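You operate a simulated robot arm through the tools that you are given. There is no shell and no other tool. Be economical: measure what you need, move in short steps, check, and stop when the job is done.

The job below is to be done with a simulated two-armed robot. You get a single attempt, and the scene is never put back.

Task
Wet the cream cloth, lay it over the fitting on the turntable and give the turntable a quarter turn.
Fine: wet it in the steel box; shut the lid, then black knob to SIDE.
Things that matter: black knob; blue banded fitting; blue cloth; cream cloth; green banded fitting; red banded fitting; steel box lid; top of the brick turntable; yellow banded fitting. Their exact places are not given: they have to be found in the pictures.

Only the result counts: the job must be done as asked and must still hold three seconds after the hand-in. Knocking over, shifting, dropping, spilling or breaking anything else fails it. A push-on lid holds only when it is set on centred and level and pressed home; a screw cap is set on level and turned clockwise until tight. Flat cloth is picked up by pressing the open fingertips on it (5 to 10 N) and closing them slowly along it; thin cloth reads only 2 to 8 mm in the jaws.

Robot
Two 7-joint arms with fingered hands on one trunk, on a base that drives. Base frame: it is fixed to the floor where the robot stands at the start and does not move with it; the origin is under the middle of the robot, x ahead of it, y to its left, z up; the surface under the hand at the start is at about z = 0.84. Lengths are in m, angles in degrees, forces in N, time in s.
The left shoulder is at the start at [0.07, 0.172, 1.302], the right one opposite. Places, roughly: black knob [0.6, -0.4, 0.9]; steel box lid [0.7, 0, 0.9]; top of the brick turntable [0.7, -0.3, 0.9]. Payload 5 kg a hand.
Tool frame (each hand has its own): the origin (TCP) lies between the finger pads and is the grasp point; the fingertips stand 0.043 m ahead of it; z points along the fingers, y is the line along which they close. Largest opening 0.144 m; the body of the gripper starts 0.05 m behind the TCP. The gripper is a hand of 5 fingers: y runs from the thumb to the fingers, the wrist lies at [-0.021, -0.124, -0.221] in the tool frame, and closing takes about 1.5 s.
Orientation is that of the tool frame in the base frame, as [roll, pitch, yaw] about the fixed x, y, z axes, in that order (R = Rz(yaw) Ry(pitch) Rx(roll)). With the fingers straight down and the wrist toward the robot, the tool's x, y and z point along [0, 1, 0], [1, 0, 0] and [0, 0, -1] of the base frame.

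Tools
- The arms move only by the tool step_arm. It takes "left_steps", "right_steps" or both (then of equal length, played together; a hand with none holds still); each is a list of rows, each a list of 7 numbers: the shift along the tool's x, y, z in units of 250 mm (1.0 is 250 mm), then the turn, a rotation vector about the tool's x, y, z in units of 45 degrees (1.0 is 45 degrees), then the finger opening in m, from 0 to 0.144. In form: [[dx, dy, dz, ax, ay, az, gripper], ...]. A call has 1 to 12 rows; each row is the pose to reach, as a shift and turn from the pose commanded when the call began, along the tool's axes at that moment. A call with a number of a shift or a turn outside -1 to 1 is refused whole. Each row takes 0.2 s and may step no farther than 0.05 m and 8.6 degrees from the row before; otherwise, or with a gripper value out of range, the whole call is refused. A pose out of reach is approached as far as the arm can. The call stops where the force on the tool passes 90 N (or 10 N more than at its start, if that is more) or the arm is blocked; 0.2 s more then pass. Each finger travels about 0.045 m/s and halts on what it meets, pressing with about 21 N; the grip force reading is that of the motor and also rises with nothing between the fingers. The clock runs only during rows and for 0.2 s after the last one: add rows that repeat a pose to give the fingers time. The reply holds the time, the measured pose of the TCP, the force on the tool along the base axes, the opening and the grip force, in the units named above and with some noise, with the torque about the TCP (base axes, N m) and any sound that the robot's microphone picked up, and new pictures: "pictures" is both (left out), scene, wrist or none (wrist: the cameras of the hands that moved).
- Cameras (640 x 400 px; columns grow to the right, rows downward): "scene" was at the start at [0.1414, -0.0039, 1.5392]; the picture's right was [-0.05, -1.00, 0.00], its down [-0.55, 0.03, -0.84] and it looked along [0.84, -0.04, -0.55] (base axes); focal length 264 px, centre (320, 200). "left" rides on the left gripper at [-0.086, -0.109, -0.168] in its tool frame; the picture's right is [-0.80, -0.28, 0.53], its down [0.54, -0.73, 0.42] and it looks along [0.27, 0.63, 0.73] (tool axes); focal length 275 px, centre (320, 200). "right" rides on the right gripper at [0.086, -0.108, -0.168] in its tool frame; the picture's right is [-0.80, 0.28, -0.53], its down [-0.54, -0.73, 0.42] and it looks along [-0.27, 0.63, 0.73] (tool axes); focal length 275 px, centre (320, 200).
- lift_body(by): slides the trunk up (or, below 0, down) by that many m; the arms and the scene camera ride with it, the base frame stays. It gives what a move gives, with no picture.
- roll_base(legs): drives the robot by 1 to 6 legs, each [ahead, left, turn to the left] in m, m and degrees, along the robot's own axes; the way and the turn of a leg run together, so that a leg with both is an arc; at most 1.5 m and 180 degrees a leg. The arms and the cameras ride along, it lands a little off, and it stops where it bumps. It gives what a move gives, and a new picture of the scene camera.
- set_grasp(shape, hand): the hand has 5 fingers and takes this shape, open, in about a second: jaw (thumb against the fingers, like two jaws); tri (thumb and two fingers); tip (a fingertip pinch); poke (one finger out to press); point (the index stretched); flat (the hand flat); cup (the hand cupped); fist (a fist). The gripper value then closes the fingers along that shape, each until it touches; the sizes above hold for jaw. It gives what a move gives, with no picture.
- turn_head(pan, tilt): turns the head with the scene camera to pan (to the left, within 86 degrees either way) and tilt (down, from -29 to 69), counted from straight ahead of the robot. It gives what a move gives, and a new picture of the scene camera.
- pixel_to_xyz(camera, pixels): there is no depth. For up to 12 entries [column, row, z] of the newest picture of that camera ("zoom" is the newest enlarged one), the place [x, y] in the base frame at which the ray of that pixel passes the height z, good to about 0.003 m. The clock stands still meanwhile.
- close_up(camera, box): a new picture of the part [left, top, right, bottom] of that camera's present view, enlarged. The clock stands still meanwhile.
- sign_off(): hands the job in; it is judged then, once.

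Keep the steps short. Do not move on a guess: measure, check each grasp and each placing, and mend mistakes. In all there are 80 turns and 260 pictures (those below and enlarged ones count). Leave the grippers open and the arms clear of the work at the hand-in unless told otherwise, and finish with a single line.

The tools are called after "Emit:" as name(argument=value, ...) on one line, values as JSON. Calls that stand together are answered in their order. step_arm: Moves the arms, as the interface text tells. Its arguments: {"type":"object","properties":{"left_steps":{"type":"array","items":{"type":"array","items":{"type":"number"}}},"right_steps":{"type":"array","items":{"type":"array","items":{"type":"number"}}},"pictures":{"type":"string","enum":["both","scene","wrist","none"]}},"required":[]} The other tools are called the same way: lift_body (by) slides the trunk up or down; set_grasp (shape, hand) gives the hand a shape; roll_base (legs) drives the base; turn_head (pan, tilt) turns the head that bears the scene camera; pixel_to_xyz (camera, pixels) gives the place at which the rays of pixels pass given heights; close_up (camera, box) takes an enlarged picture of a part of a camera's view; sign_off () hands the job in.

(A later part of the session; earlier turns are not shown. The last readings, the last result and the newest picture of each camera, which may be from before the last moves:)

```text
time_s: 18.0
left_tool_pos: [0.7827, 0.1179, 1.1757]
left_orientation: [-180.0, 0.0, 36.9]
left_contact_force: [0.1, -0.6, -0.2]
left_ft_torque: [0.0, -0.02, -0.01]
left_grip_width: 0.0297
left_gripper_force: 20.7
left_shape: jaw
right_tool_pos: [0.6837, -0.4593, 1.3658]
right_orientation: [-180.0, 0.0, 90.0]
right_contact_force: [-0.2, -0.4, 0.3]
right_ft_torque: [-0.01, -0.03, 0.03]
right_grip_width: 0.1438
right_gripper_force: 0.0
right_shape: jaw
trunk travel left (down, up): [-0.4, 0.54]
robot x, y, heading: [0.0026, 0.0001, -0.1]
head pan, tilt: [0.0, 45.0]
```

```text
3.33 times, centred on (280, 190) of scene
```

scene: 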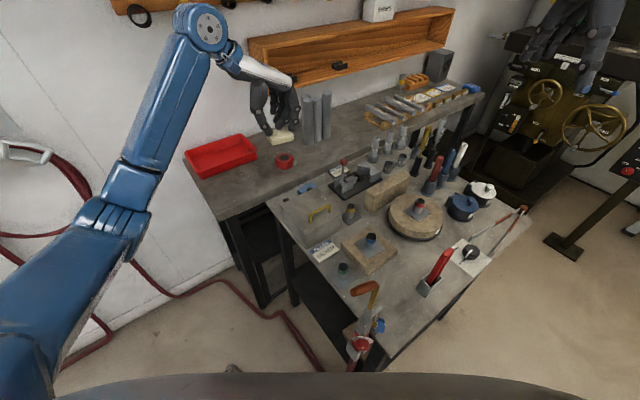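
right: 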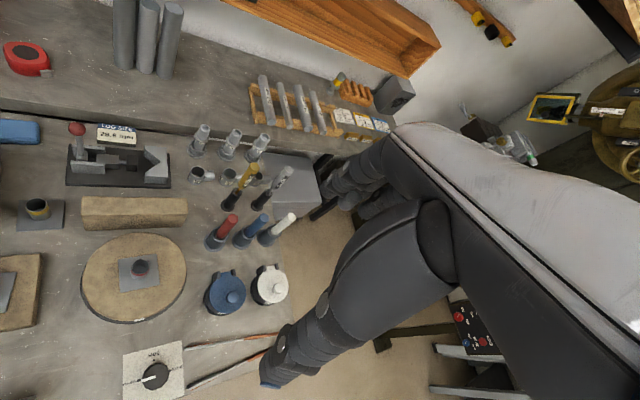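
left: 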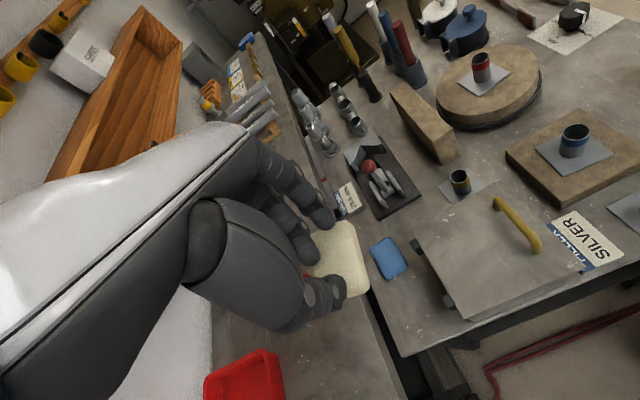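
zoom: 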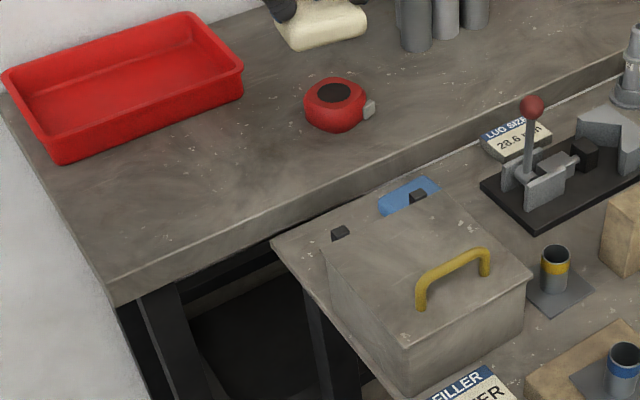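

The cloth is held firmly and stays flat. Next is the lid: I need the handle bar's exact height and place, so I'll enlarge it in the left and scene views.

Emit:
close_up(camera="left", box=[470, 170, 570, 270])

Emit:
pixel_to_xyz(camera="zoom", pixels=[[320, 200, 0.965]])

Emit:
close_up(camera="scene", box=[290, 190, 350, 230])

```text
4.00 times, centred on (520, 220) of left
```

zoom: 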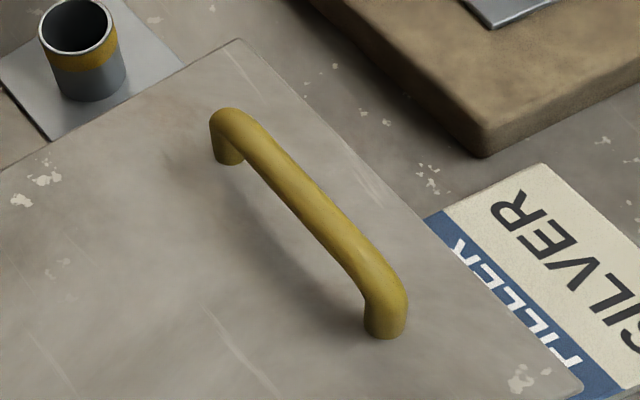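

```text
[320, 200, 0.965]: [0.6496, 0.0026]
```

```text
10.00 times, centred on (320, 210) of scene
```

zoom: 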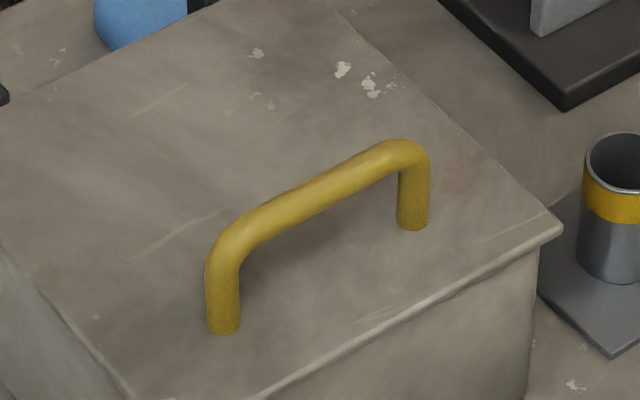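

Emit:
pixel_to_xyz(camera="zoom", pixels=[[223, 328, 0.93], [413, 224, 0.93], [315, 200, 0.955], [315, 200, 0.965], [305, 186, 0.955], [325, 214, 0.955]])

Emit:
pixel_to_xyz(camera="left", pixels=[[516, 224, 0.955], [516, 224, 0.965], [497.5, 210, 0.93], [535.5, 253, 0.93]])

```text
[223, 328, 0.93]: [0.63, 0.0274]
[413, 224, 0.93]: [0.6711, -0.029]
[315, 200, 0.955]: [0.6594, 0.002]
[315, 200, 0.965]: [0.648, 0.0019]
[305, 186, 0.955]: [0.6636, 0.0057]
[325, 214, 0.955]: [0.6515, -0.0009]
```

```text
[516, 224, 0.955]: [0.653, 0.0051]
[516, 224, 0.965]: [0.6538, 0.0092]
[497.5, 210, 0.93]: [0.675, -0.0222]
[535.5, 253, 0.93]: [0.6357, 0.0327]
```

The bar centre is (0.652, 0.002, 0.960), it runs along v, and the gap to the lid is about 24 mm. I'll move the left hand with the cloth aside to the left. At the same time the right hand travels toward the handle and yaws +36°.

Emit:
step_arm(left_steps=[[0.07, -0.15, -0.02, 0, 0, 0, 0], [0.15, -0.31, -0.04, 0, 0, 0, 0], [0.22, -0.46, -0.06, 0, 0, 0, 0], [0.3, -0.62, -0.08, 0, 0, 0, 0], [0.37, -0.77, -0.1, 0, 0, 0, 0], [0.44, -0.92, -0.12, 0, 0, 0, 0]], right_steps=[[0.16, -0.04, 0.06, 0, 0, -0.13, 0.1], [0.32, -0.08, 0.13, 0, 0, -0.27, 0.08], [0.48, -0.12, 0.2, 0, 0, -0.4, 0.06], [0.64, -0.16, 0.26, 0, 0, -0.53, 0.05], [0.8, -0.2, 0.33, 0, 0, -0.67, 0.04], [0.96, -0.24, 0.4, 0, 0, -0.8, 0.032]], pictures="scene")

```text
time_s: 19.4
left_tool_pos: [0.7306, 0.3688, 1.2049]
left_orientation: [179.9, 0.2, 36.9]
left_contact_force: [-0.3, 0.4, -0.8]
left_ft_torque: [-0.05, 0.05, 0.02]
left_grip_width: 0.0294
left_gripper_force: 21.1
left_shape: jaw
right_tool_pos: [0.6218, -0.2176, 1.2637]
right_orientation: [-179.9, 0.1, 126.0]
right_contact_force: [-0.3, 0.6, 0.4]
right_ft_torque: [-0.04, -0.04, 0.02]
right_grip_width: 0.0323
right_gripper_force: 0.1
right_shape: jaw
trunk travel left (down, up): [-0.4, 0.54]
robot x, y, heading: [0.0003, 0.0006, 0.1]
head pan, tilt: [0.0, 45.0]
```

scene: 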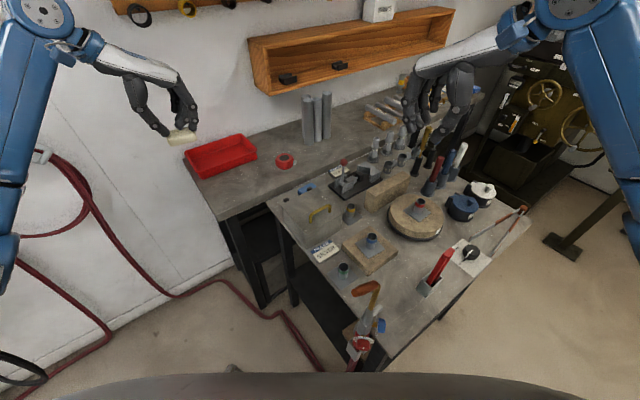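

Both hands are well placed. The right hand now goes to a point 0.1 m back along its approach line from the handle, tilting so the fingers point 55° below horizontal.

Emit:
step_arm(right_steps=[[0.11, 0.05, 0.13, -0.13, 0, 0, 0.032], [0.22, 0.1, 0.26, -0.26, 0, 0, 0.032], [0.33, 0.16, 0.39, -0.39, 0, 0, 0.032], [0.44, 0.21, 0.53, -0.52, 0, 0, 0.032], [0.55, 0.27, 0.66, -0.65, 0, 0, 0.032], [0.64, 0.317, 0.79, -0.778, 0, 0, 0.032], [0.64, 0.317, 0.79, -0.778, 0, 0, 0.032]])

Emit:
close_up(camera="scene", box=[250, 130, 400, 260])

Emit:
close_up(camera="right", box=[160, 150, 420, 350])

```text
time_s: 21.0
left_tool_pos: [0.7317, 0.3666, 1.2063]
left_orientation: [180.0, -0.1, 36.9]
left_contact_force: [0.1, -0.3, -0.5]
left_ft_torque: [0.01, 0.02, -0.02]
left_grip_width: 0.0296
left_gripper_force: 21.1
left_shape: jaw
right_tool_pos: [0.5942, -0.041, 1.0656]
right_orientation: [144.9, 0.1, 126.0]
right_contact_force: [0.2, -1.3, 0.0]
right_ft_torque: [0.01, -0.01, 0.0]
right_grip_width: 0.0322
right_gripper_force: 0.1
right_shape: jaw
trunk travel left (down, up): [-0.4, 0.54]
robot x, y, heading: [-0.0001, 0.0017, -0.1]
head pan, tilt: [0.0, 45.0]
```

scene: 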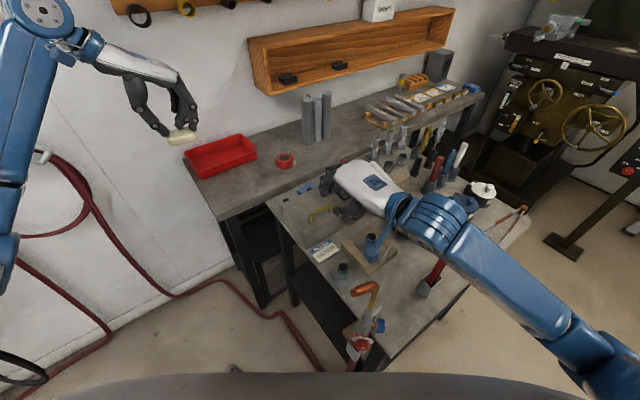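
right: 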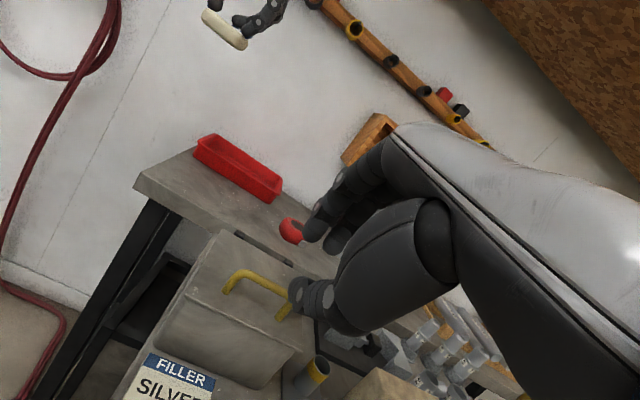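

```text
3.08 times, centred on (325, 195) of scene
```

zoom: 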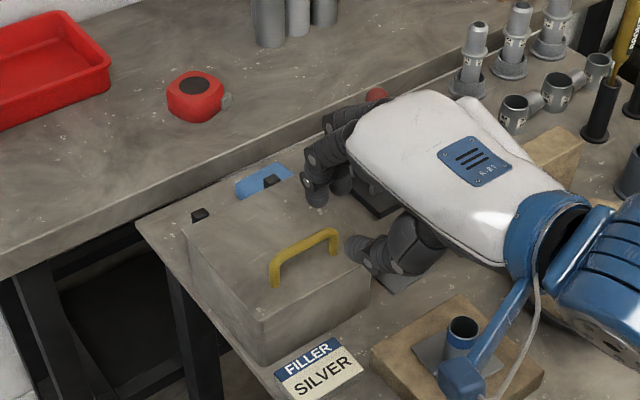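

```text
2.00 times, centred on (290, 250) of right
```

zoom: 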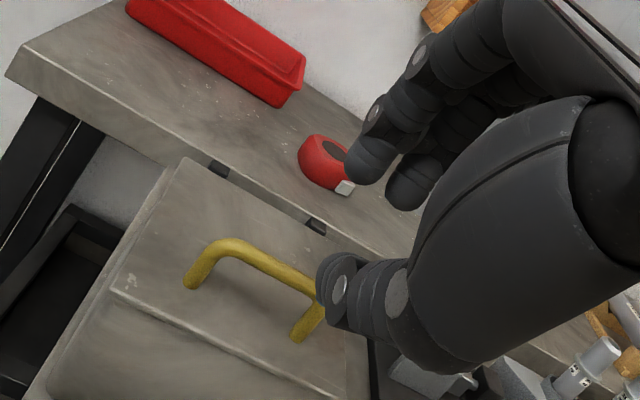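

The approach looks right. I'll advance 60 mm along the finger direction and look.

Emit:
step_arm(right_steps=[[0, 0, 0.12, 0, 0, 0, 0.036], [0, 0, 0.24, 0, 0, 0, 0.036], [0, 0, 0.24, 0, 0, 0, 0.036]], pictures="none")

Emit:
close_up(camera="scene", box=[280, 160, 380, 230])

Emit:
close_up(camera="right", box=[200, 200, 400, 350])

Emit:
close_up(camera="left", box=[440, 100, 640, 300])

```text
time_s: 21.8
left_tool_pos: [0.7305, 0.3673, 1.2075]
left_orientation: [179.9, 0.0, 36.8]
left_contact_force: [-0.2, 0.0, 0.0]
left_ft_torque: [0.0, 0.01, 0.03]
left_grip_width: 0.0298
left_gripper_force: 21.2
left_shape: jaw
right_tool_pos: [0.6219, -0.0231, 1.0196]
right_orientation: [145.0, 0.0, 125.9]
right_contact_force: [-0.7, -0.4, 0.3]
right_ft_torque: [-0.04, 0.01, 0.01]
right_grip_width: 0.036
right_gripper_force: 0.1
right_shape: jaw
trunk travel left (down, up): [-0.4, 0.54]
robot x, y, heading: [0.0022, -0.0003, -0.1]
head pan, tilt: [0.0, 45.0]
```

```text
5.71 times, centred on (330, 195) of scene
```

zoom: 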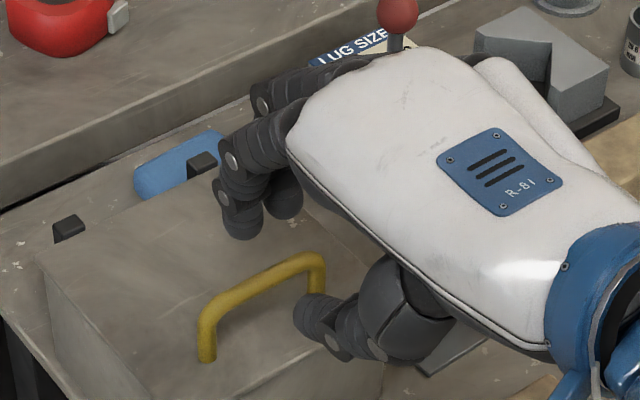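

```text
2.67 times, centred on (300, 275) of right
```

zoom: 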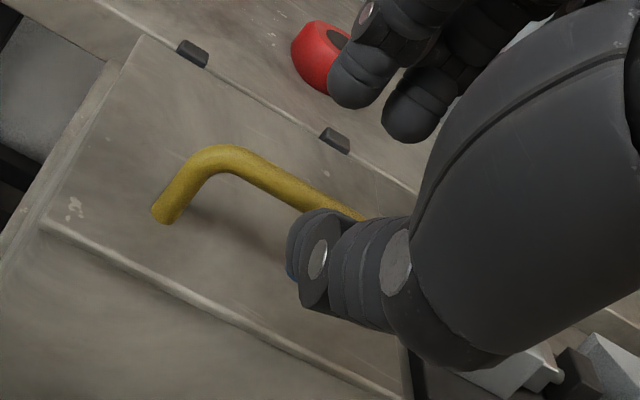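

```text
2.00 times, centred on (540, 200) of left
```

zoom: 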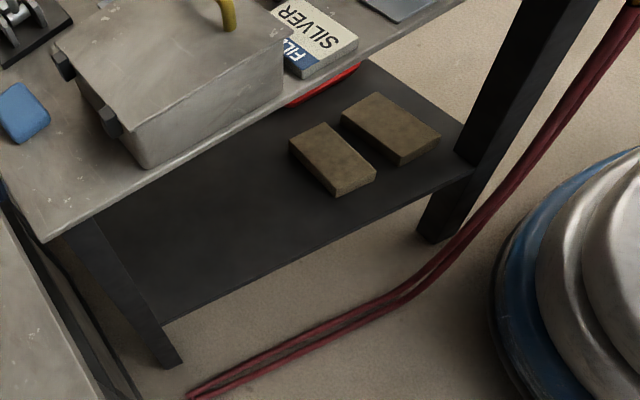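

Emit:
pixel_to_xyz(camera="right", pixels=[[295, 272, 0.971], [295, 272, 0.985], [302, 283, 0.96], [266, 250, 0.96]])

Emit:
close_up(camera="scene", box=[280, 160, 380, 230])

Emit:
pixel_to_xyz(camera="zoom", pixels=[[318, 325, 0.971], [318, 325, 0.985], [318, 325, 0.955], [318, 325, 1.0], [242, 230, 1.0], [285, 205, 1.0]])

```text
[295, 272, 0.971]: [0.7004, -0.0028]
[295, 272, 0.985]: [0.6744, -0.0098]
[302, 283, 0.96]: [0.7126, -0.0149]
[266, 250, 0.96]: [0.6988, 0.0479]
```

```text
5.71 times, centred on (330, 195) of scene
```

zoom: 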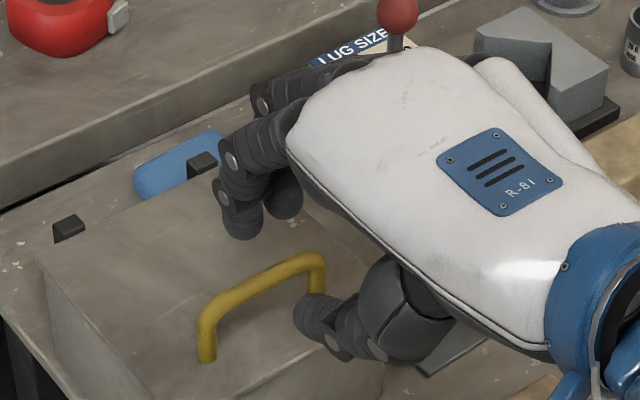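

```text
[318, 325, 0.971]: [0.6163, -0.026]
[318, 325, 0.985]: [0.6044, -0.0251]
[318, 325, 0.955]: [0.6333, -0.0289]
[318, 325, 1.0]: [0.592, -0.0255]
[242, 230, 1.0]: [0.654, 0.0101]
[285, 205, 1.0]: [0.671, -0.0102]
```

The fingers straddle the bar symmetrically along u, within about 6 mm of its middle. I'll advance the last 40 mm and then close.

Emit:
step_arm(right_steps=[[0, 0, 0.06, 0, 0, 0, 0.036], [0, 0, 0.12, 0, 0, 0, 0.036], [0, 0, 0.16, 0, 0, 0, 0.036], [0, 0, 0.16, 0, 0, 0, 0.036]], pictures="none")

Emit:
close_up(camera="scene", box=[280, 160, 380, 230])

Emit:
close_up(camera="right", box=[200, 200, 400, 350])

```text
time_s: 22.8
left_tool_pos: [0.731, 0.3674, 1.2069]
left_orientation: [-180.0, 0.0, 36.9]
left_contact_force: [-0.3, 0.3, -0.7]
left_ft_torque: [0.04, 0.0, -0.03]
left_grip_width: 0.0295
left_gripper_force: 21.1
left_shape: jaw
right_tool_pos: [0.6392, -0.0099, 0.9863]
right_orientation: [145.0, 0.0, 126.0]
right_contact_force: [-0.3, 0.2, -0.2]
right_ft_torque: [0.01, 0.02, -0.01]
right_grip_width: 0.0356
right_gripper_force: 0.1
right_shape: jaw
trunk travel left (down, up): [-0.4, 0.54]
robot x, y, heading: [-0.0013, 0.0019, -0.2]
head pan, tilt: [0.0, 45.0]
```

```text
5.71 times, centred on (330, 195) of scene
```

zoom: 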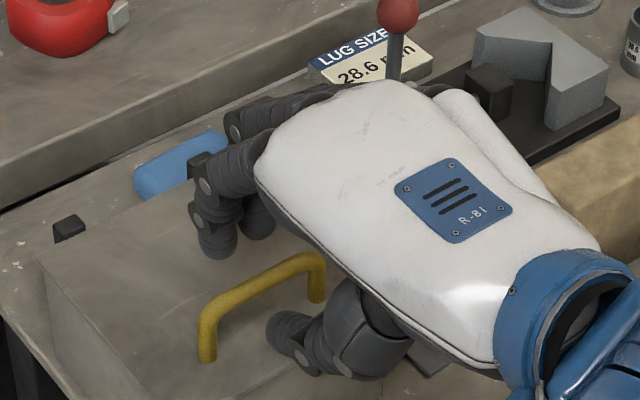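

```text
2.67 times, centred on (300, 275) of right
```

zoom: 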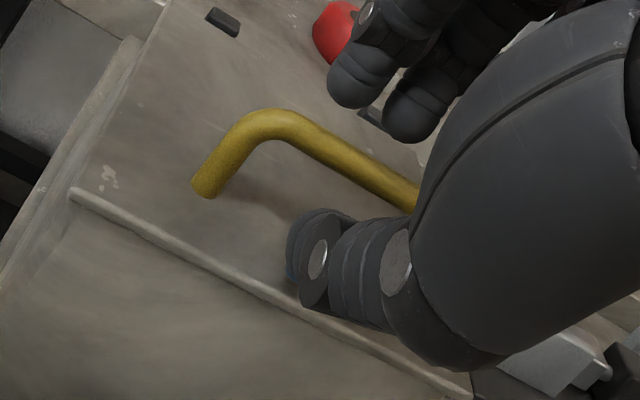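

The thumb is in front of the bar and the fingers are behind it, with no contact yet. Closing now.

Emit:
step_arm(right_steps=[[0, 0, 0, 0, 0, 0, 0.03], [0, 0, 0, 0, 0, 0, 0.024], [0, 0, 0, 0, 0, 0, 0.018], [0, 0, 0, 0, 0, 0, 0.012], [0, 0, 0, 0, 0, 0, 0.006], [0, 0, 0, 0, 0, 0, 0.0], [0, 0, 0, 0, 0, 0, 0.0]], pictures="none")

Emit:
close_up(camera="scene", box=[280, 160, 380, 230])

Emit:
close_up(camera="right", box=[200, 200, 400, 350])

```text
time_s: 24.4
left_tool_pos: [0.7309, 0.3665, 1.2061]
left_orientation: [-180.0, 0.1, 37.0]
left_contact_force: [0.7, 0.0, 0.2]
left_ft_torque: [-0.01, -0.01, 0.02]
left_grip_width: 0.0297
left_gripper_force: 21.1
left_shape: jaw
right_tool_pos: [0.6388, -0.0086, 0.9851]
right_orientation: [145.0, 0.1, 125.9]
right_contact_force: [-0.9, -0.8, 0.1]
right_ft_torque: [-0.05, -0.02, 0.06]
right_grip_width: 0.0044
right_gripper_force: 20.8
right_shape: jaw
trunk travel left (down, up): [-0.4, 0.54]
robot x, y, heading: [-0.0011, -0.0006, 0.0]
head pan, tilt: [0.0, 45.0]
```

```text
5.71 times, centred on (330, 195) of scene
```

zoom: 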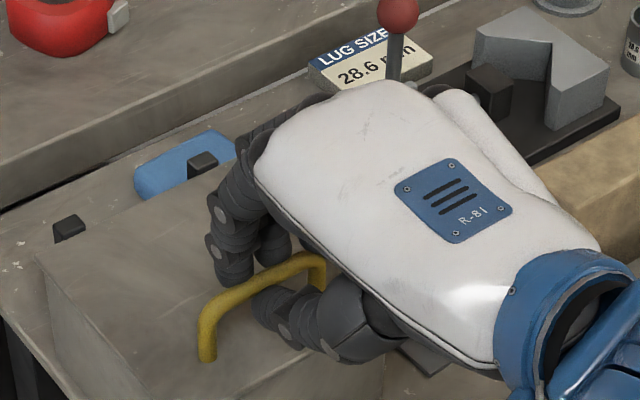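

```text
2.67 times, centred on (300, 275) of right
```

zoom: 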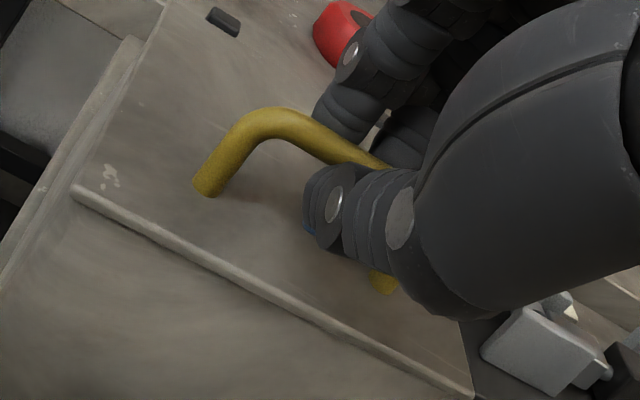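

The bar is pinched: the thumb is inside the handle and the reading is 20.8 N. I'll raise the lid 15° along its hinge arc, turning the hand with it, and check.

Emit:
step_arm(right_steps=[[0, 0.036, -0.019, 0.083, 0, 0, 0], [0, 0.071, -0.038, 0.167, 0, 0, 0], [0, 0.108, -0.053, 0.25, 0, 0, 0], [0, 0.146, -0.066, 0.333, 0, 0, 0], [0, 0.146, -0.066, 0.333, 0, 0, 0]], pictures="none")

Emit:
close_up(camera="scene", box=[250, 140, 380, 230])

```text
time_s: 25.6
left_tool_pos: [0.7317, 0.3676, 1.2064]
left_orientation: [180.0, 0.1, 36.9]
left_contact_force: [0.1, 0.3, -1.2]
left_ft_torque: [0.01, -0.01, 0.01]
left_grip_width: 0.0294
left_gripper_force: 21.1
left_shape: jaw
right_tool_pos: [0.6563, 0.0023, 1.0199]
right_orientation: [160.0, 0.0, 126.0]
right_contact_force: [7.9, 5.1, -7.8]
right_ft_torque: [0.08, -0.2, 0.13]
right_grip_width: 0.0039
right_gripper_force: 20.6
right_shape: jaw
trunk travel left (down, up): [-0.4, 0.54]
robot x, y, heading: [-0.0033, 0.0023, 0.0]
head pan, tilt: [0.0, 45.0]
```

```text
4.44 times, centred on (315, 185) of scene
```

zoom: 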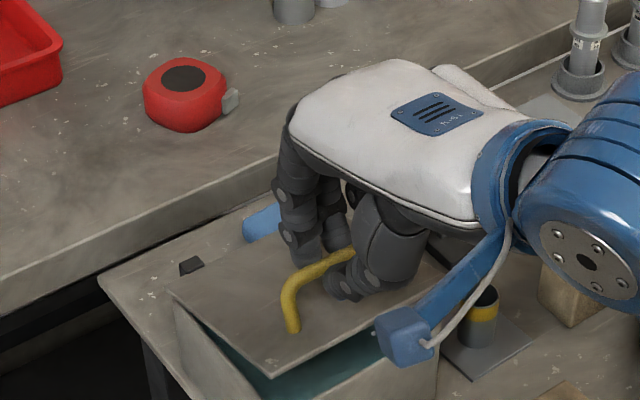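

The lid is rising, and I can see blue-green liquid inside. A radial force of about 11 N pulls toward the hinge, so I'll tighten the arc slightly and raise another 30°.

Emit:
step_arm(right_steps=[[0, 0.048, -0.025, 0.111, 0, 0, 0], [0, 0.096, -0.046, 0.222, 0, 0, 0], [0, 0.146, -0.062, 0.333, 0, 0, 0], [0, 0.198, -0.075, 0.444, 0, 0, 0], [0, 0.25, -0.081, 0.556, 0, 0, 0], [0, 0.304, -0.085, 0.667, 0, 0, 0], [0, 0.304, -0.085, 0.667, 0, 0, 0]])

Emit:
close_up(camera="scene", box=[250, 120, 390, 230])

```text
time_s: 27.2
left_tool_pos: [0.7256, 0.361, 1.2109]
left_orientation: [179.9, -0.1, 36.8]
left_contact_force: [-0.6, -0.4, -0.6]
left_ft_torque: [-0.02, -0.01, 0.02]
left_grip_width: 0.0295
left_gripper_force: 21.4
left_shape: jaw
right_tool_pos: [0.7017, 0.0339, 1.0655]
right_orientation: [-169.9, 0.0, 125.8]
right_contact_force: [2.1, 10.6, -14.6]
right_ft_torque: [0.4, -0.06, 0.14]
right_grip_width: 0.0039
right_gripper_force: 20.8
right_shape: jaw
trunk travel left (down, up): [-0.4, 0.54]
robot x, y, heading: [0.0021, -0.0009, -0.1]
head pan, tilt: [0.0, 45.0]
```

scene: 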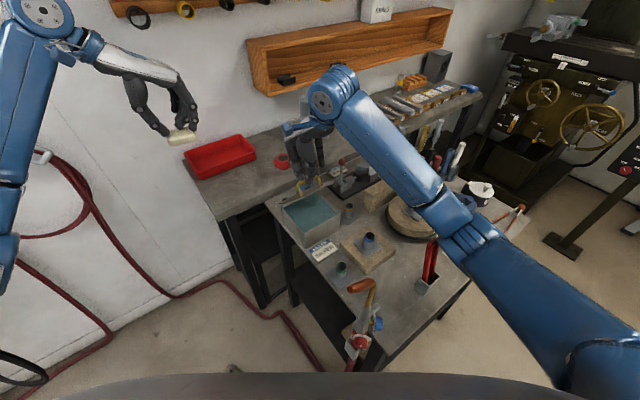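
right: 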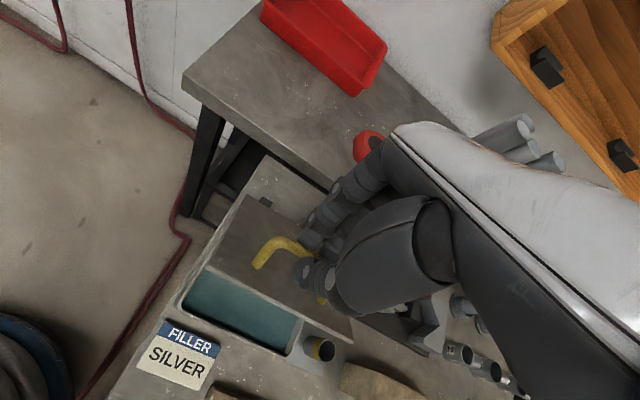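

```text
3.64 times, centred on (320, 175) of scene
```

zoom: 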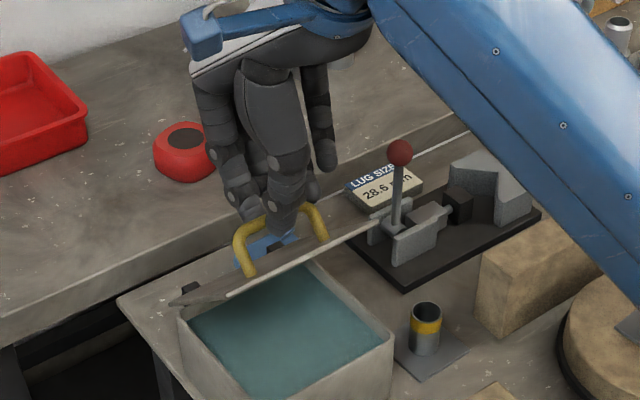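

The box is half open and the liquid stands near the rim. The remaining force is a pull of about 16 N toward the hinge. I'll continue 40° on a slightly smaller radius.

Emit:
step_arm(right_steps=[[0, 0.048, -0.022, 0.111, 0, 0, 0], [0, 0.096, -0.042, 0.222, 0, 0, 0], [0, 0.147, -0.056, 0.333, 0, 0, 0], [0, 0.198, -0.067, 0.444, 0, 0, 0], [0, 0.25, -0.073, 0.556, 0, 0, 0], [0, 0.301, -0.076, 0.667, 0, 0, 0], [0, 0.352, -0.075, 0.778, 0, 0, 0], [0, 0.403, -0.071, 0.889, 0, 0, 0], [0, 0.403, -0.071, 0.889, 0, 0, 0]])

Emit:
close_up(camera="scene", box=[250, 120, 390, 230])

```text
time_s: 29.2
left_tool_pos: [0.73, 0.3654, 1.2068]
left_orientation: [-179.9, 0.1, 36.9]
left_contact_force: [1.1, -0.1, 0.0]
left_ft_torque: [0.07, 0.03, -0.03]
left_grip_width: 0.0294
left_gripper_force: 20.9
left_shape: jaw
right_tool_pos: [0.7907, 0.0974, 1.0672]
right_orientation: [-130.0, -0.1, 125.9]
right_contact_force: [-0.5, -0.8, 0.0]
right_ft_torque: [0.03, 0.0, 0.01]
right_grip_width: 0.0038
right_gripper_force: 21.5
right_shape: jaw
trunk travel left (down, up): [-0.4, 0.54]
robot x, y, heading: [0.0009, -0.0011, 0.2]
head pan, tilt: [0.0, 45.0]
```

scene: 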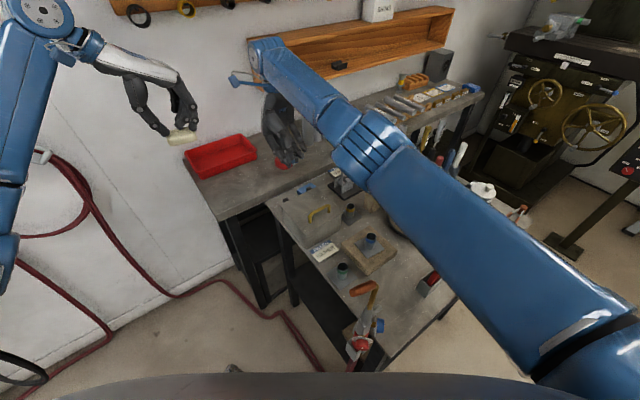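
right: 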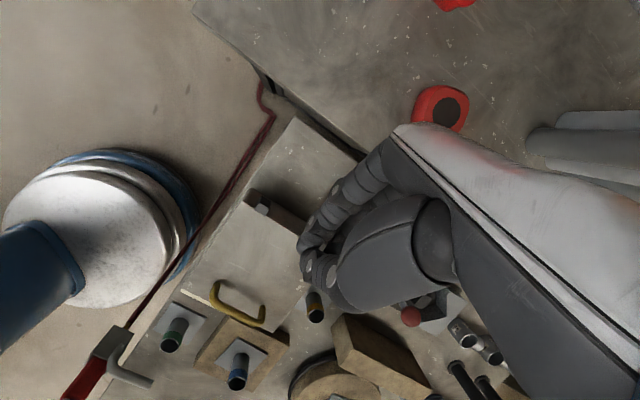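

```text
3.64 times, centred on (320, 175) of scene
```

zoom: 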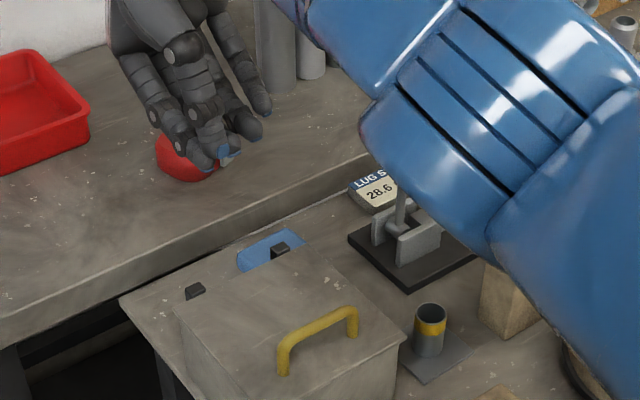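

The bar slipped out at about 60° and the lid fell shut, with no harm visible in the picture. The force pattern says the true hinge axis is slightly nearer and lower, at about (0.747, 0.068, 0.917). I'll bring the right hand back to its approach pose in two calls and regrasp deeper.

Emit:
step_arm(right_steps=[[0, -0.08, 0.036, -0.167, 0, 0, 0.01], [0, -0.16, 0.071, -0.333, 0, 0, 0.02], [0, -0.245, 0.107, -0.5, 0, 0, 0.03], [0, -0.327, 0.143, -0.667, 0, 0, 0.036], [0, -0.41, 0.178, -0.833, 0, 0, 0.036], [0, -0.49, 0.214, -1.0, 0, 0, 0.036]], pictures="none")

Emit:
step_arm(right_steps=[[0.007, -0.093, 0.05, -0.178, 0, 0, 0.036], [0.014, -0.186, 0.11, -0.356, 0, 0, 0.036], [0.022, -0.28, 0.17, -0.533, 0, 0, 0.036], [0.03, -0.373, 0.23, -0.711, 0, 0, 0.036], [0.037, -0.466, 0.286, -0.889, 0, 0, 0.036], [0.037, -0.466, 0.286, -0.889, 0, 0, 0.036]], pictures="scene")

Emit:
close_up(camera="scene", box=[250, 120, 390, 230])

```text
time_s: 30.6
left_tool_pos: [0.7294, 0.3668, 1.2067]
left_orientation: [179.9, 0.0, 37.0]
left_contact_force: [-0.8, -0.1, 0.7]
left_ft_torque: [0.05, -0.01, -0.02]
left_grip_width: 0.0294
left_gripper_force: 21.6
left_shape: jaw
right_tool_pos: [0.6935, 0.0288, 1.1268]
right_orientation: [-175.2, 0.0, 126.2]
right_contact_force: [0.2, -0.4, 0.0]
right_ft_torque: [0.01, -0.02, 0.01]
right_grip_width: 0.0362
right_gripper_force: 0.1
right_shape: jaw
trunk travel left (down, up): [-0.4, 0.54]
robot x, y, heading: [0.0001, -0.0021, 0.1]
head pan, tilt: [0.0, 45.0]
```

```text
time_s: 32.0
left_tool_pos: [0.7328, 0.3685, 1.2049]
left_orientation: [-179.9, 0.1, 36.9]
left_contact_force: [0.8, 0.6, -0.2]
left_ft_torque: [0.0, 0.02, -0.02]
left_grip_width: 0.0296
left_gripper_force: 20.9
left_shape: jaw
right_tool_pos: [0.589, -0.0338, 1.0622]
right_orientation: [145.0, 0.0, 126.0]
right_contact_force: [0.8, 1.0, -0.1]
right_ft_torque: [0.0, 0.04, 0.03]
right_grip_width: 0.0358
right_gripper_force: 0.1
right_shape: jaw
trunk travel left (down, up): [-0.4, 0.54]
robot x, y, heading: [-0.0005, 0.0069, -0.1]
head pan, tilt: [0.0, 45.0]
```

scene: 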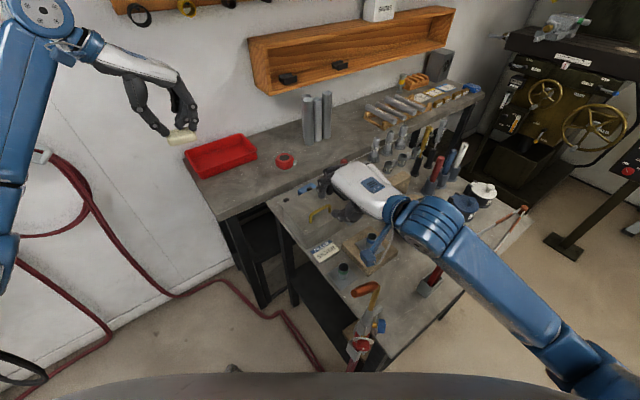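

```text
3.64 times, centred on (320, 175) of scene
```

zoom: 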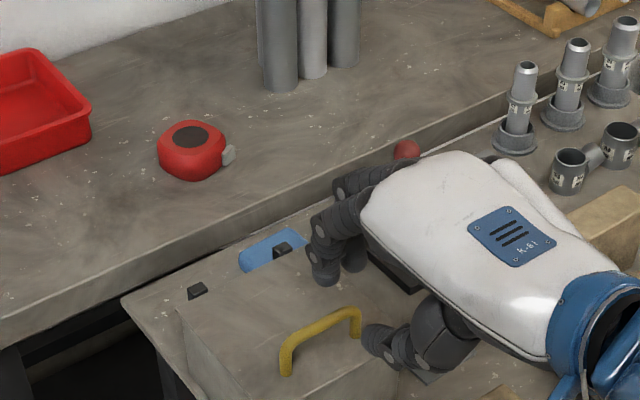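

The pose is good. I'll advance 99 mm to straddle the bar, a little deeper than before, and close.

Emit:
step_arm(right_steps=[[0, 0, 0.12, 0, 0, 0, 0.036], [0, 0, 0.24, 0, 0, 0, 0.036], [0, 0, 0.32, 0, 0, 0, 0.036], [0, 0, 0.38, 0, 0, 0, 0.036], [0, 0, 0.397, 0, 0, 0, 0.034]], pictures="none")

Emit:
step_arm(right_steps=[[0, 0, 0, 0, 0, 0, 0.03], [0, 0, 0, 0, 0, 0, 0.024], [0, 0, 0, 0, 0, 0, 0.018], [0, 0, 0, 0, 0, 0, 0.012], [0, 0, 0, 0, 0, 0, 0.006], [0, 0, 0, 0, 0, 0, 0.0], [0, 0, 0, 0, 0, 0, 0.0], [0, 0, 0, 0, 0, 0, 0.0]], pictures="none")

Emit:
close_up(camera="scene", box=[280, 160, 380, 230])

Emit:
close_up(camera="right", box=[200, 200, 400, 350])

```text
time_s: 33.2
left_tool_pos: [0.731, 0.3668, 1.2068]
left_orientation: [-180.0, 0.0, 37.0]
left_contact_force: [-0.1, -0.6, -0.8]
left_ft_torque: [0.0, 0.02, -0.02]
left_grip_width: 0.0294
left_gripper_force: 20.8
left_shape: jaw
right_tool_pos: [0.6334, -0.0021, 0.9825]
right_orientation: [145.0, 0.0, 125.9]
right_contact_force: [0.3, 0.1, 0.3]
right_ft_torque: [0.0, -0.01, 0.0]
right_grip_width: 0.0343
right_gripper_force: 0.0
right_shape: jaw
trunk travel left (down, up): [-0.4, 0.54]
robot x, y, heading: [0.0023, 0.0011, -0.2]
head pan, tilt: [0.0, 45.0]
```

```text
time_s: 35.0
left_tool_pos: [0.7317, 0.3663, 1.2069]
left_orientation: [-179.9, 0.1, 36.8]
left_contact_force: [0.1, -0.7, -0.2]
left_ft_torque: [-0.01, 0.0, 0.03]
left_grip_width: 0.0296
left_gripper_force: 21.2
left_shape: jaw
right_tool_pos: [0.6337, -0.0017, 0.9828]
right_orientation: [145.1, 0.1, 125.9]
right_contact_force: [1.2, 0.8, -1.1]
right_ft_torque: [-0.07, -0.04, 0.09]
right_grip_width: 0.0044
right_gripper_force: 20.7
right_shape: jaw
trunk travel left (down, up): [-0.4, 0.54]
robot x, y, heading: [-0.0025, -0.0031, -0.0]
head pan, tilt: [0.0, 45.0]
```

```text
5.71 times, centred on (330, 195) of scene
```

zoom: 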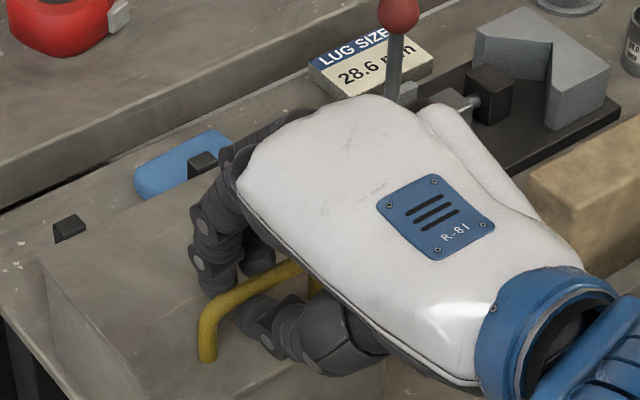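

```text
2.67 times, centred on (300, 275) of right
```

zoom: 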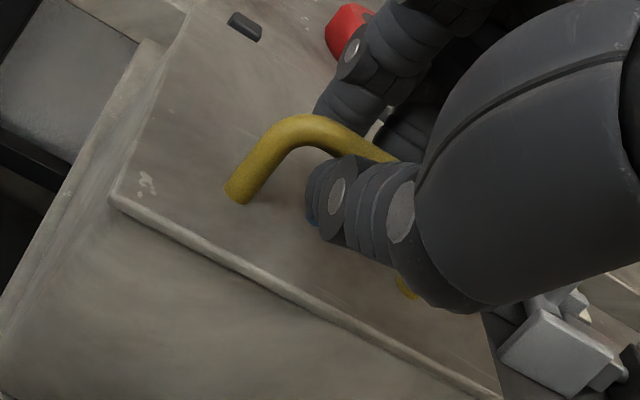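

Grasped again. I'll lift 30° about the corrected hinge axis and read the force.

Emit:
step_arm(right_steps=[[0, 0.047, -0.022, 0.111, 0, 0, 0], [0, 0.095, -0.042, 0.222, 0, 0, 0], [0, 0.145, -0.055, 0.333, 0, 0, 0], [0, 0.195, -0.066, 0.444, 0, 0, 0], [0, 0.246, -0.071, 0.556, 0, 0, 0], [0, 0.298, -0.073, 0.667, 0, 0, 0], [0, 0.298, -0.073, 0.667, 0, 0, 0]], pictures="none")

Emit:
close_up(camera="scene", box=[250, 120, 390, 230])

```text
time_s: 36.6
left_tool_pos: [0.7248, 0.3651, 1.2118]
left_orientation: [179.9, -0.2, 37.0]
left_contact_force: [-0.3, 0.6, 0.1]
left_ft_torque: [0.02, -0.05, 0.04]
left_grip_width: 0.0295
left_gripper_force: 21.1
left_shape: jaw
right_tool_pos: [0.672, 0.0261, 1.0477]
right_orientation: [174.7, 0.2, 126.0]
right_contact_force: [4.9, -0.7, -6.1]
right_ft_torque: [-0.06, -0.09, 0.07]
right_grip_width: 0.0043
right_gripper_force: 21.1
right_shape: jaw
trunk travel left (down, up): [-0.4, 0.54]
robot x, y, heading: [0.0011, -0.0012, 0.0]
head pan, tilt: [0.0, 45.0]
```

```text
3.64 times, centred on (320, 175) of scene
```

zoom: 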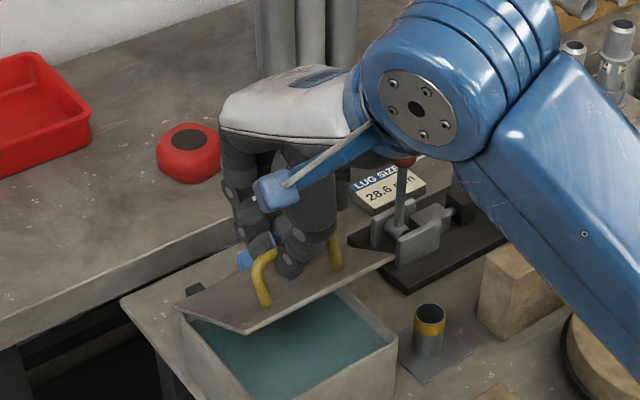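

The force is only about 7 N now. I'll continue 20°.

Emit:
step_arm(right_steps=[[0, 0.048, -0.019, 0.111, 0, 0, 0], [0, 0.096, -0.036, 0.222, 0, 0, 0], [0, 0.146, -0.047, 0.333, 0, 0, 0], [0, 0.196, -0.057, 0.444, 0, 0, 0], [0, 0.196, -0.057, 0.444, 0, 0, 0]], pictures="none")

Emit:
close_up(camera="scene", box=[250, 120, 390, 230])

Emit:
close_up(camera="right", box=[160, 180, 420, 350])

```text
time_s: 37.8
left_tool_pos: [0.7226, 0.3465, 1.2187]
left_orientation: [-180.0, -0.8, 36.3]
left_contact_force: [-0.4, -0.3, 0.1]
left_ft_torque: [0.01, -0.03, 0.0]
left_grip_width: 0.0296
left_gripper_force: 21.2
left_shape: jaw
right_tool_pos: [0.7044, 0.031, 1.0614]
right_orientation: [-165.2, -0.2, 124.7]
right_contact_force: [13.1, 9.1, -35.8]
right_ft_torque: [0.06, 0.02, 0.11]
right_grip_width: 0.0038
right_gripper_force: 21.1
right_shape: jaw
trunk travel left (down, up): [-0.4, 0.54]
robot x, y, heading: [-0.0017, -0.0021, -0.5]
head pan, tilt: [0.0, 45.0]
```

```text
3.64 times, centred on (320, 175) of scene
```

zoom: 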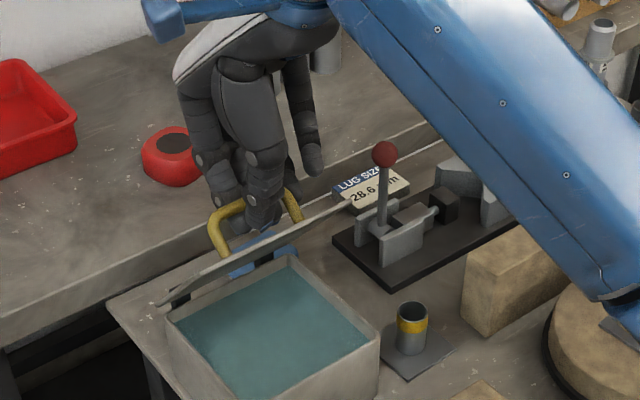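

```text
2.35 times, centred on (290, 265) of right
```

zoom: 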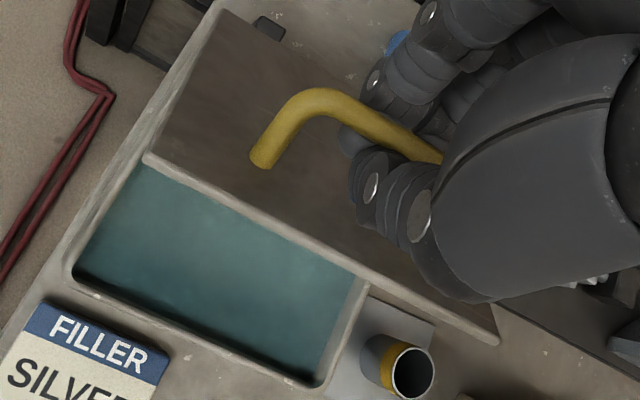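

The downward pull has jumped to 36 N and the whole trunk has swayed a little. I'll hold still one step to see whether it settles.

Emit:
step_arm(right_steps=[[0, 0, 0, 0, 0, 0, 0], [0, 0, 0, 0, 0, 0, 0]], pictures="scene")

Emit:
close_up(camera="scene", box=[270, 130, 350, 190])

```text
time_s: 38.4
left_tool_pos: [0.7213, 0.3518, 1.2179]
left_orientation: [179.9, -0.6, 36.3]
left_contact_force: [0.0, -0.3, 0.1]
left_ft_torque: [0.02, -0.04, -0.03]
left_grip_width: 0.0297
left_gripper_force: 21.1
left_shape: jaw
right_tool_pos: [0.7078, 0.0363, 1.0668]
right_orientation: [-165.5, 0.2, 124.8]
right_contact_force: [23.7, -1.2, -52.5]
right_ft_torque: [-0.29, 0.08, -0.11]
right_grip_width: 0.0039
right_gripper_force: 21.0
right_shape: jaw
trunk travel left (down, up): [-0.4, 0.54]
robot x, y, heading: [0.0028, -0.0027, -0.8]
head pan, tilt: [0.0, 45.0]
```

scene: 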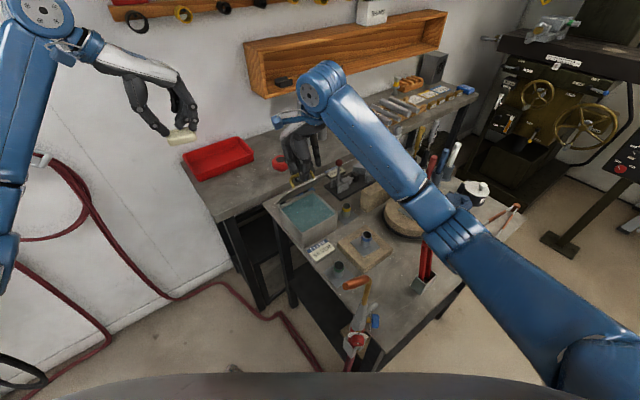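

```text
6.67 times, centred on (310, 160) of scene
```

zoom: 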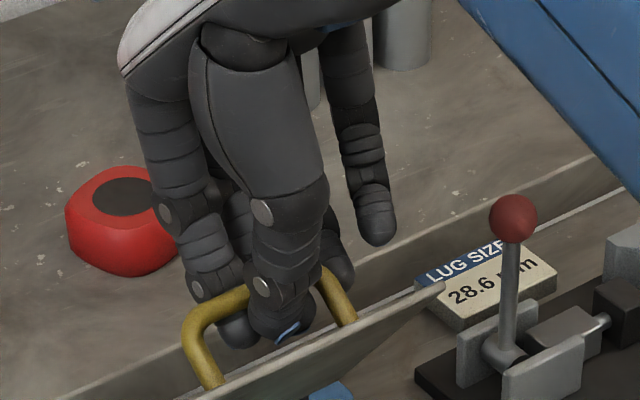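

The force is radial: I'm pulling outward from the hinge. I'll relax the command 12 mm inward and re-read.

Emit:
step_arm(right_steps=[[0, 0.015, 0.019, 0, 0, 0, 0], [0, 0.031, 0.037, 0, 0, 0, 0], [0, 0.031, 0.037, 0, 0, 0, 0], [0, 0.031, 0.037, 0, 0, 0, 0]], pictures="none")

```text
time_s: 39.4
left_tool_pos: [0.7174, 0.3531, 1.2198]
left_orientation: [179.9, -0.9, 36.4]
left_contact_force: [-0.5, -0.8, -0.1]
left_ft_torque: [0.01, 0.02, -0.03]
left_grip_width: 0.0296
left_gripper_force: 21.1
left_shape: jaw
right_tool_pos: [0.7089, 0.0392, 1.0584]
right_orientation: [-166.0, 0.4, 125.0]
right_contact_force: [12.8, -12.8, -8.6]
right_ft_torque: [-0.27, -0.21, -0.09]
right_grip_width: 0.0041
right_gripper_force: 21.0
right_shape: jaw
trunk travel left (down, up): [-0.4, 0.54]
robot x, y, heading: [-0.0007, 0.0015, -0.8]
head pan, tilt: [0.0, 45.0]
```

The hand force has dropped, but the trunk still reads slightly tilted. Perhaps the elbow is touching something, so I'll check the area around (440,240).

Emit:
close_up(camera="scene", box=[340, 150, 540, 320])

Emit:
close_up(camera="left", box=[300, 0, 640, 260])

```text
2.35 times, centred on (440, 235) of scene
```

zoom: 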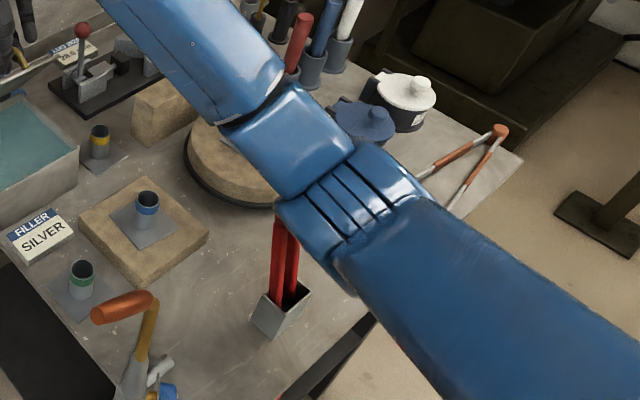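

```text
1.54 times, centred on (470, 130) of left
```

zoom: 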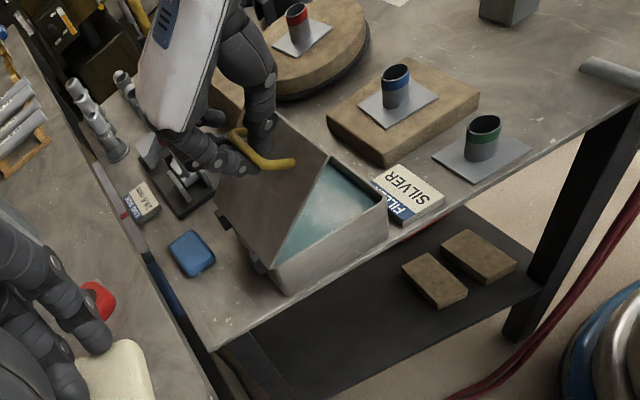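

The elbow is right over the tall red-handled tool and probably touches it, which would explain the odd load. I'll lower the lid back the same way, then raise the trunk so the elbow rides higher.

Emit:
step_arm(right_steps=[[0, -0.05, 0.01, -0.1, 0, 0, 0], [0, -0.1, 0.02, -0.2, 0, 0, 0], [0, -0.145, 0.032, -0.289, 0, 0, 0], [0, -0.187, 0.078, -0.42, 0, 0, 0], [0, -0.228, 0.124, -0.556, 0, 0, 0], [0, -0.228, 0.124, -0.556, 0, 0, 0]], pictures="scene")

Emit:
close_up(camera="scene", box=[250, 120, 530, 320])

```text
time_s: 40.8
left_tool_pos: [0.7283, 0.3656, 1.206]
left_orientation: [180.0, 0.0, 36.9]
left_contact_force: [0.0, 0.8, -0.2]
left_ft_torque: [-0.08, 0.01, 0.03]
left_grip_width: 0.0294
left_gripper_force: 20.6
left_shape: jaw
right_tool_pos: [0.6613, 0.0246, 1.0293]
right_orientation: [170.0, -0.1, 126.2]
right_contact_force: [2.1, 5.9, -6.9]
right_ft_torque: [0.11, 0.09, 0.15]
right_grip_width: 0.0042
right_gripper_force: 21.3
right_shape: jaw
trunk travel left (down, up): [-0.4, 0.54]
robot x, y, heading: [0.0003, 0.0006, 0.2]
head pan, tilt: [0.0, 45.0]
```

scene: 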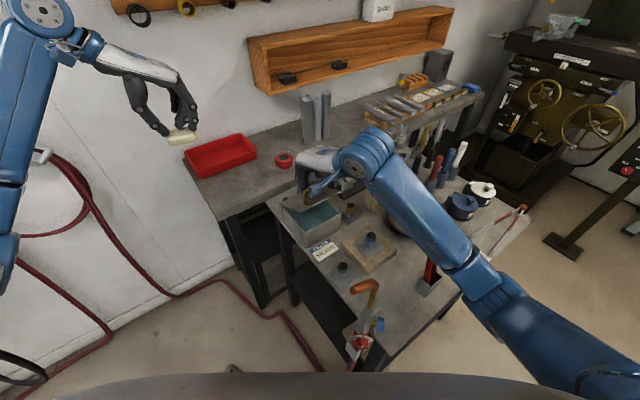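

```text
2.00 times, centred on (390, 220) of scene
```

zoom: 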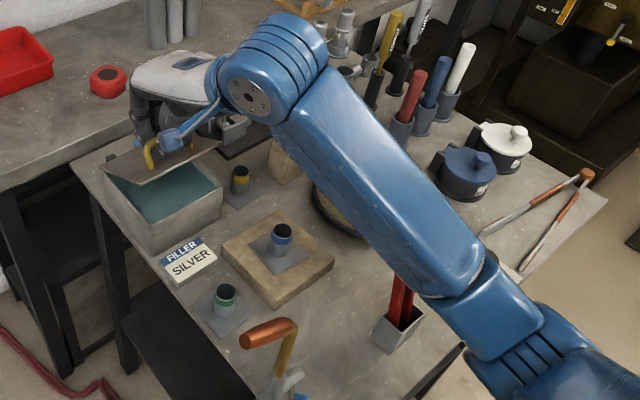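

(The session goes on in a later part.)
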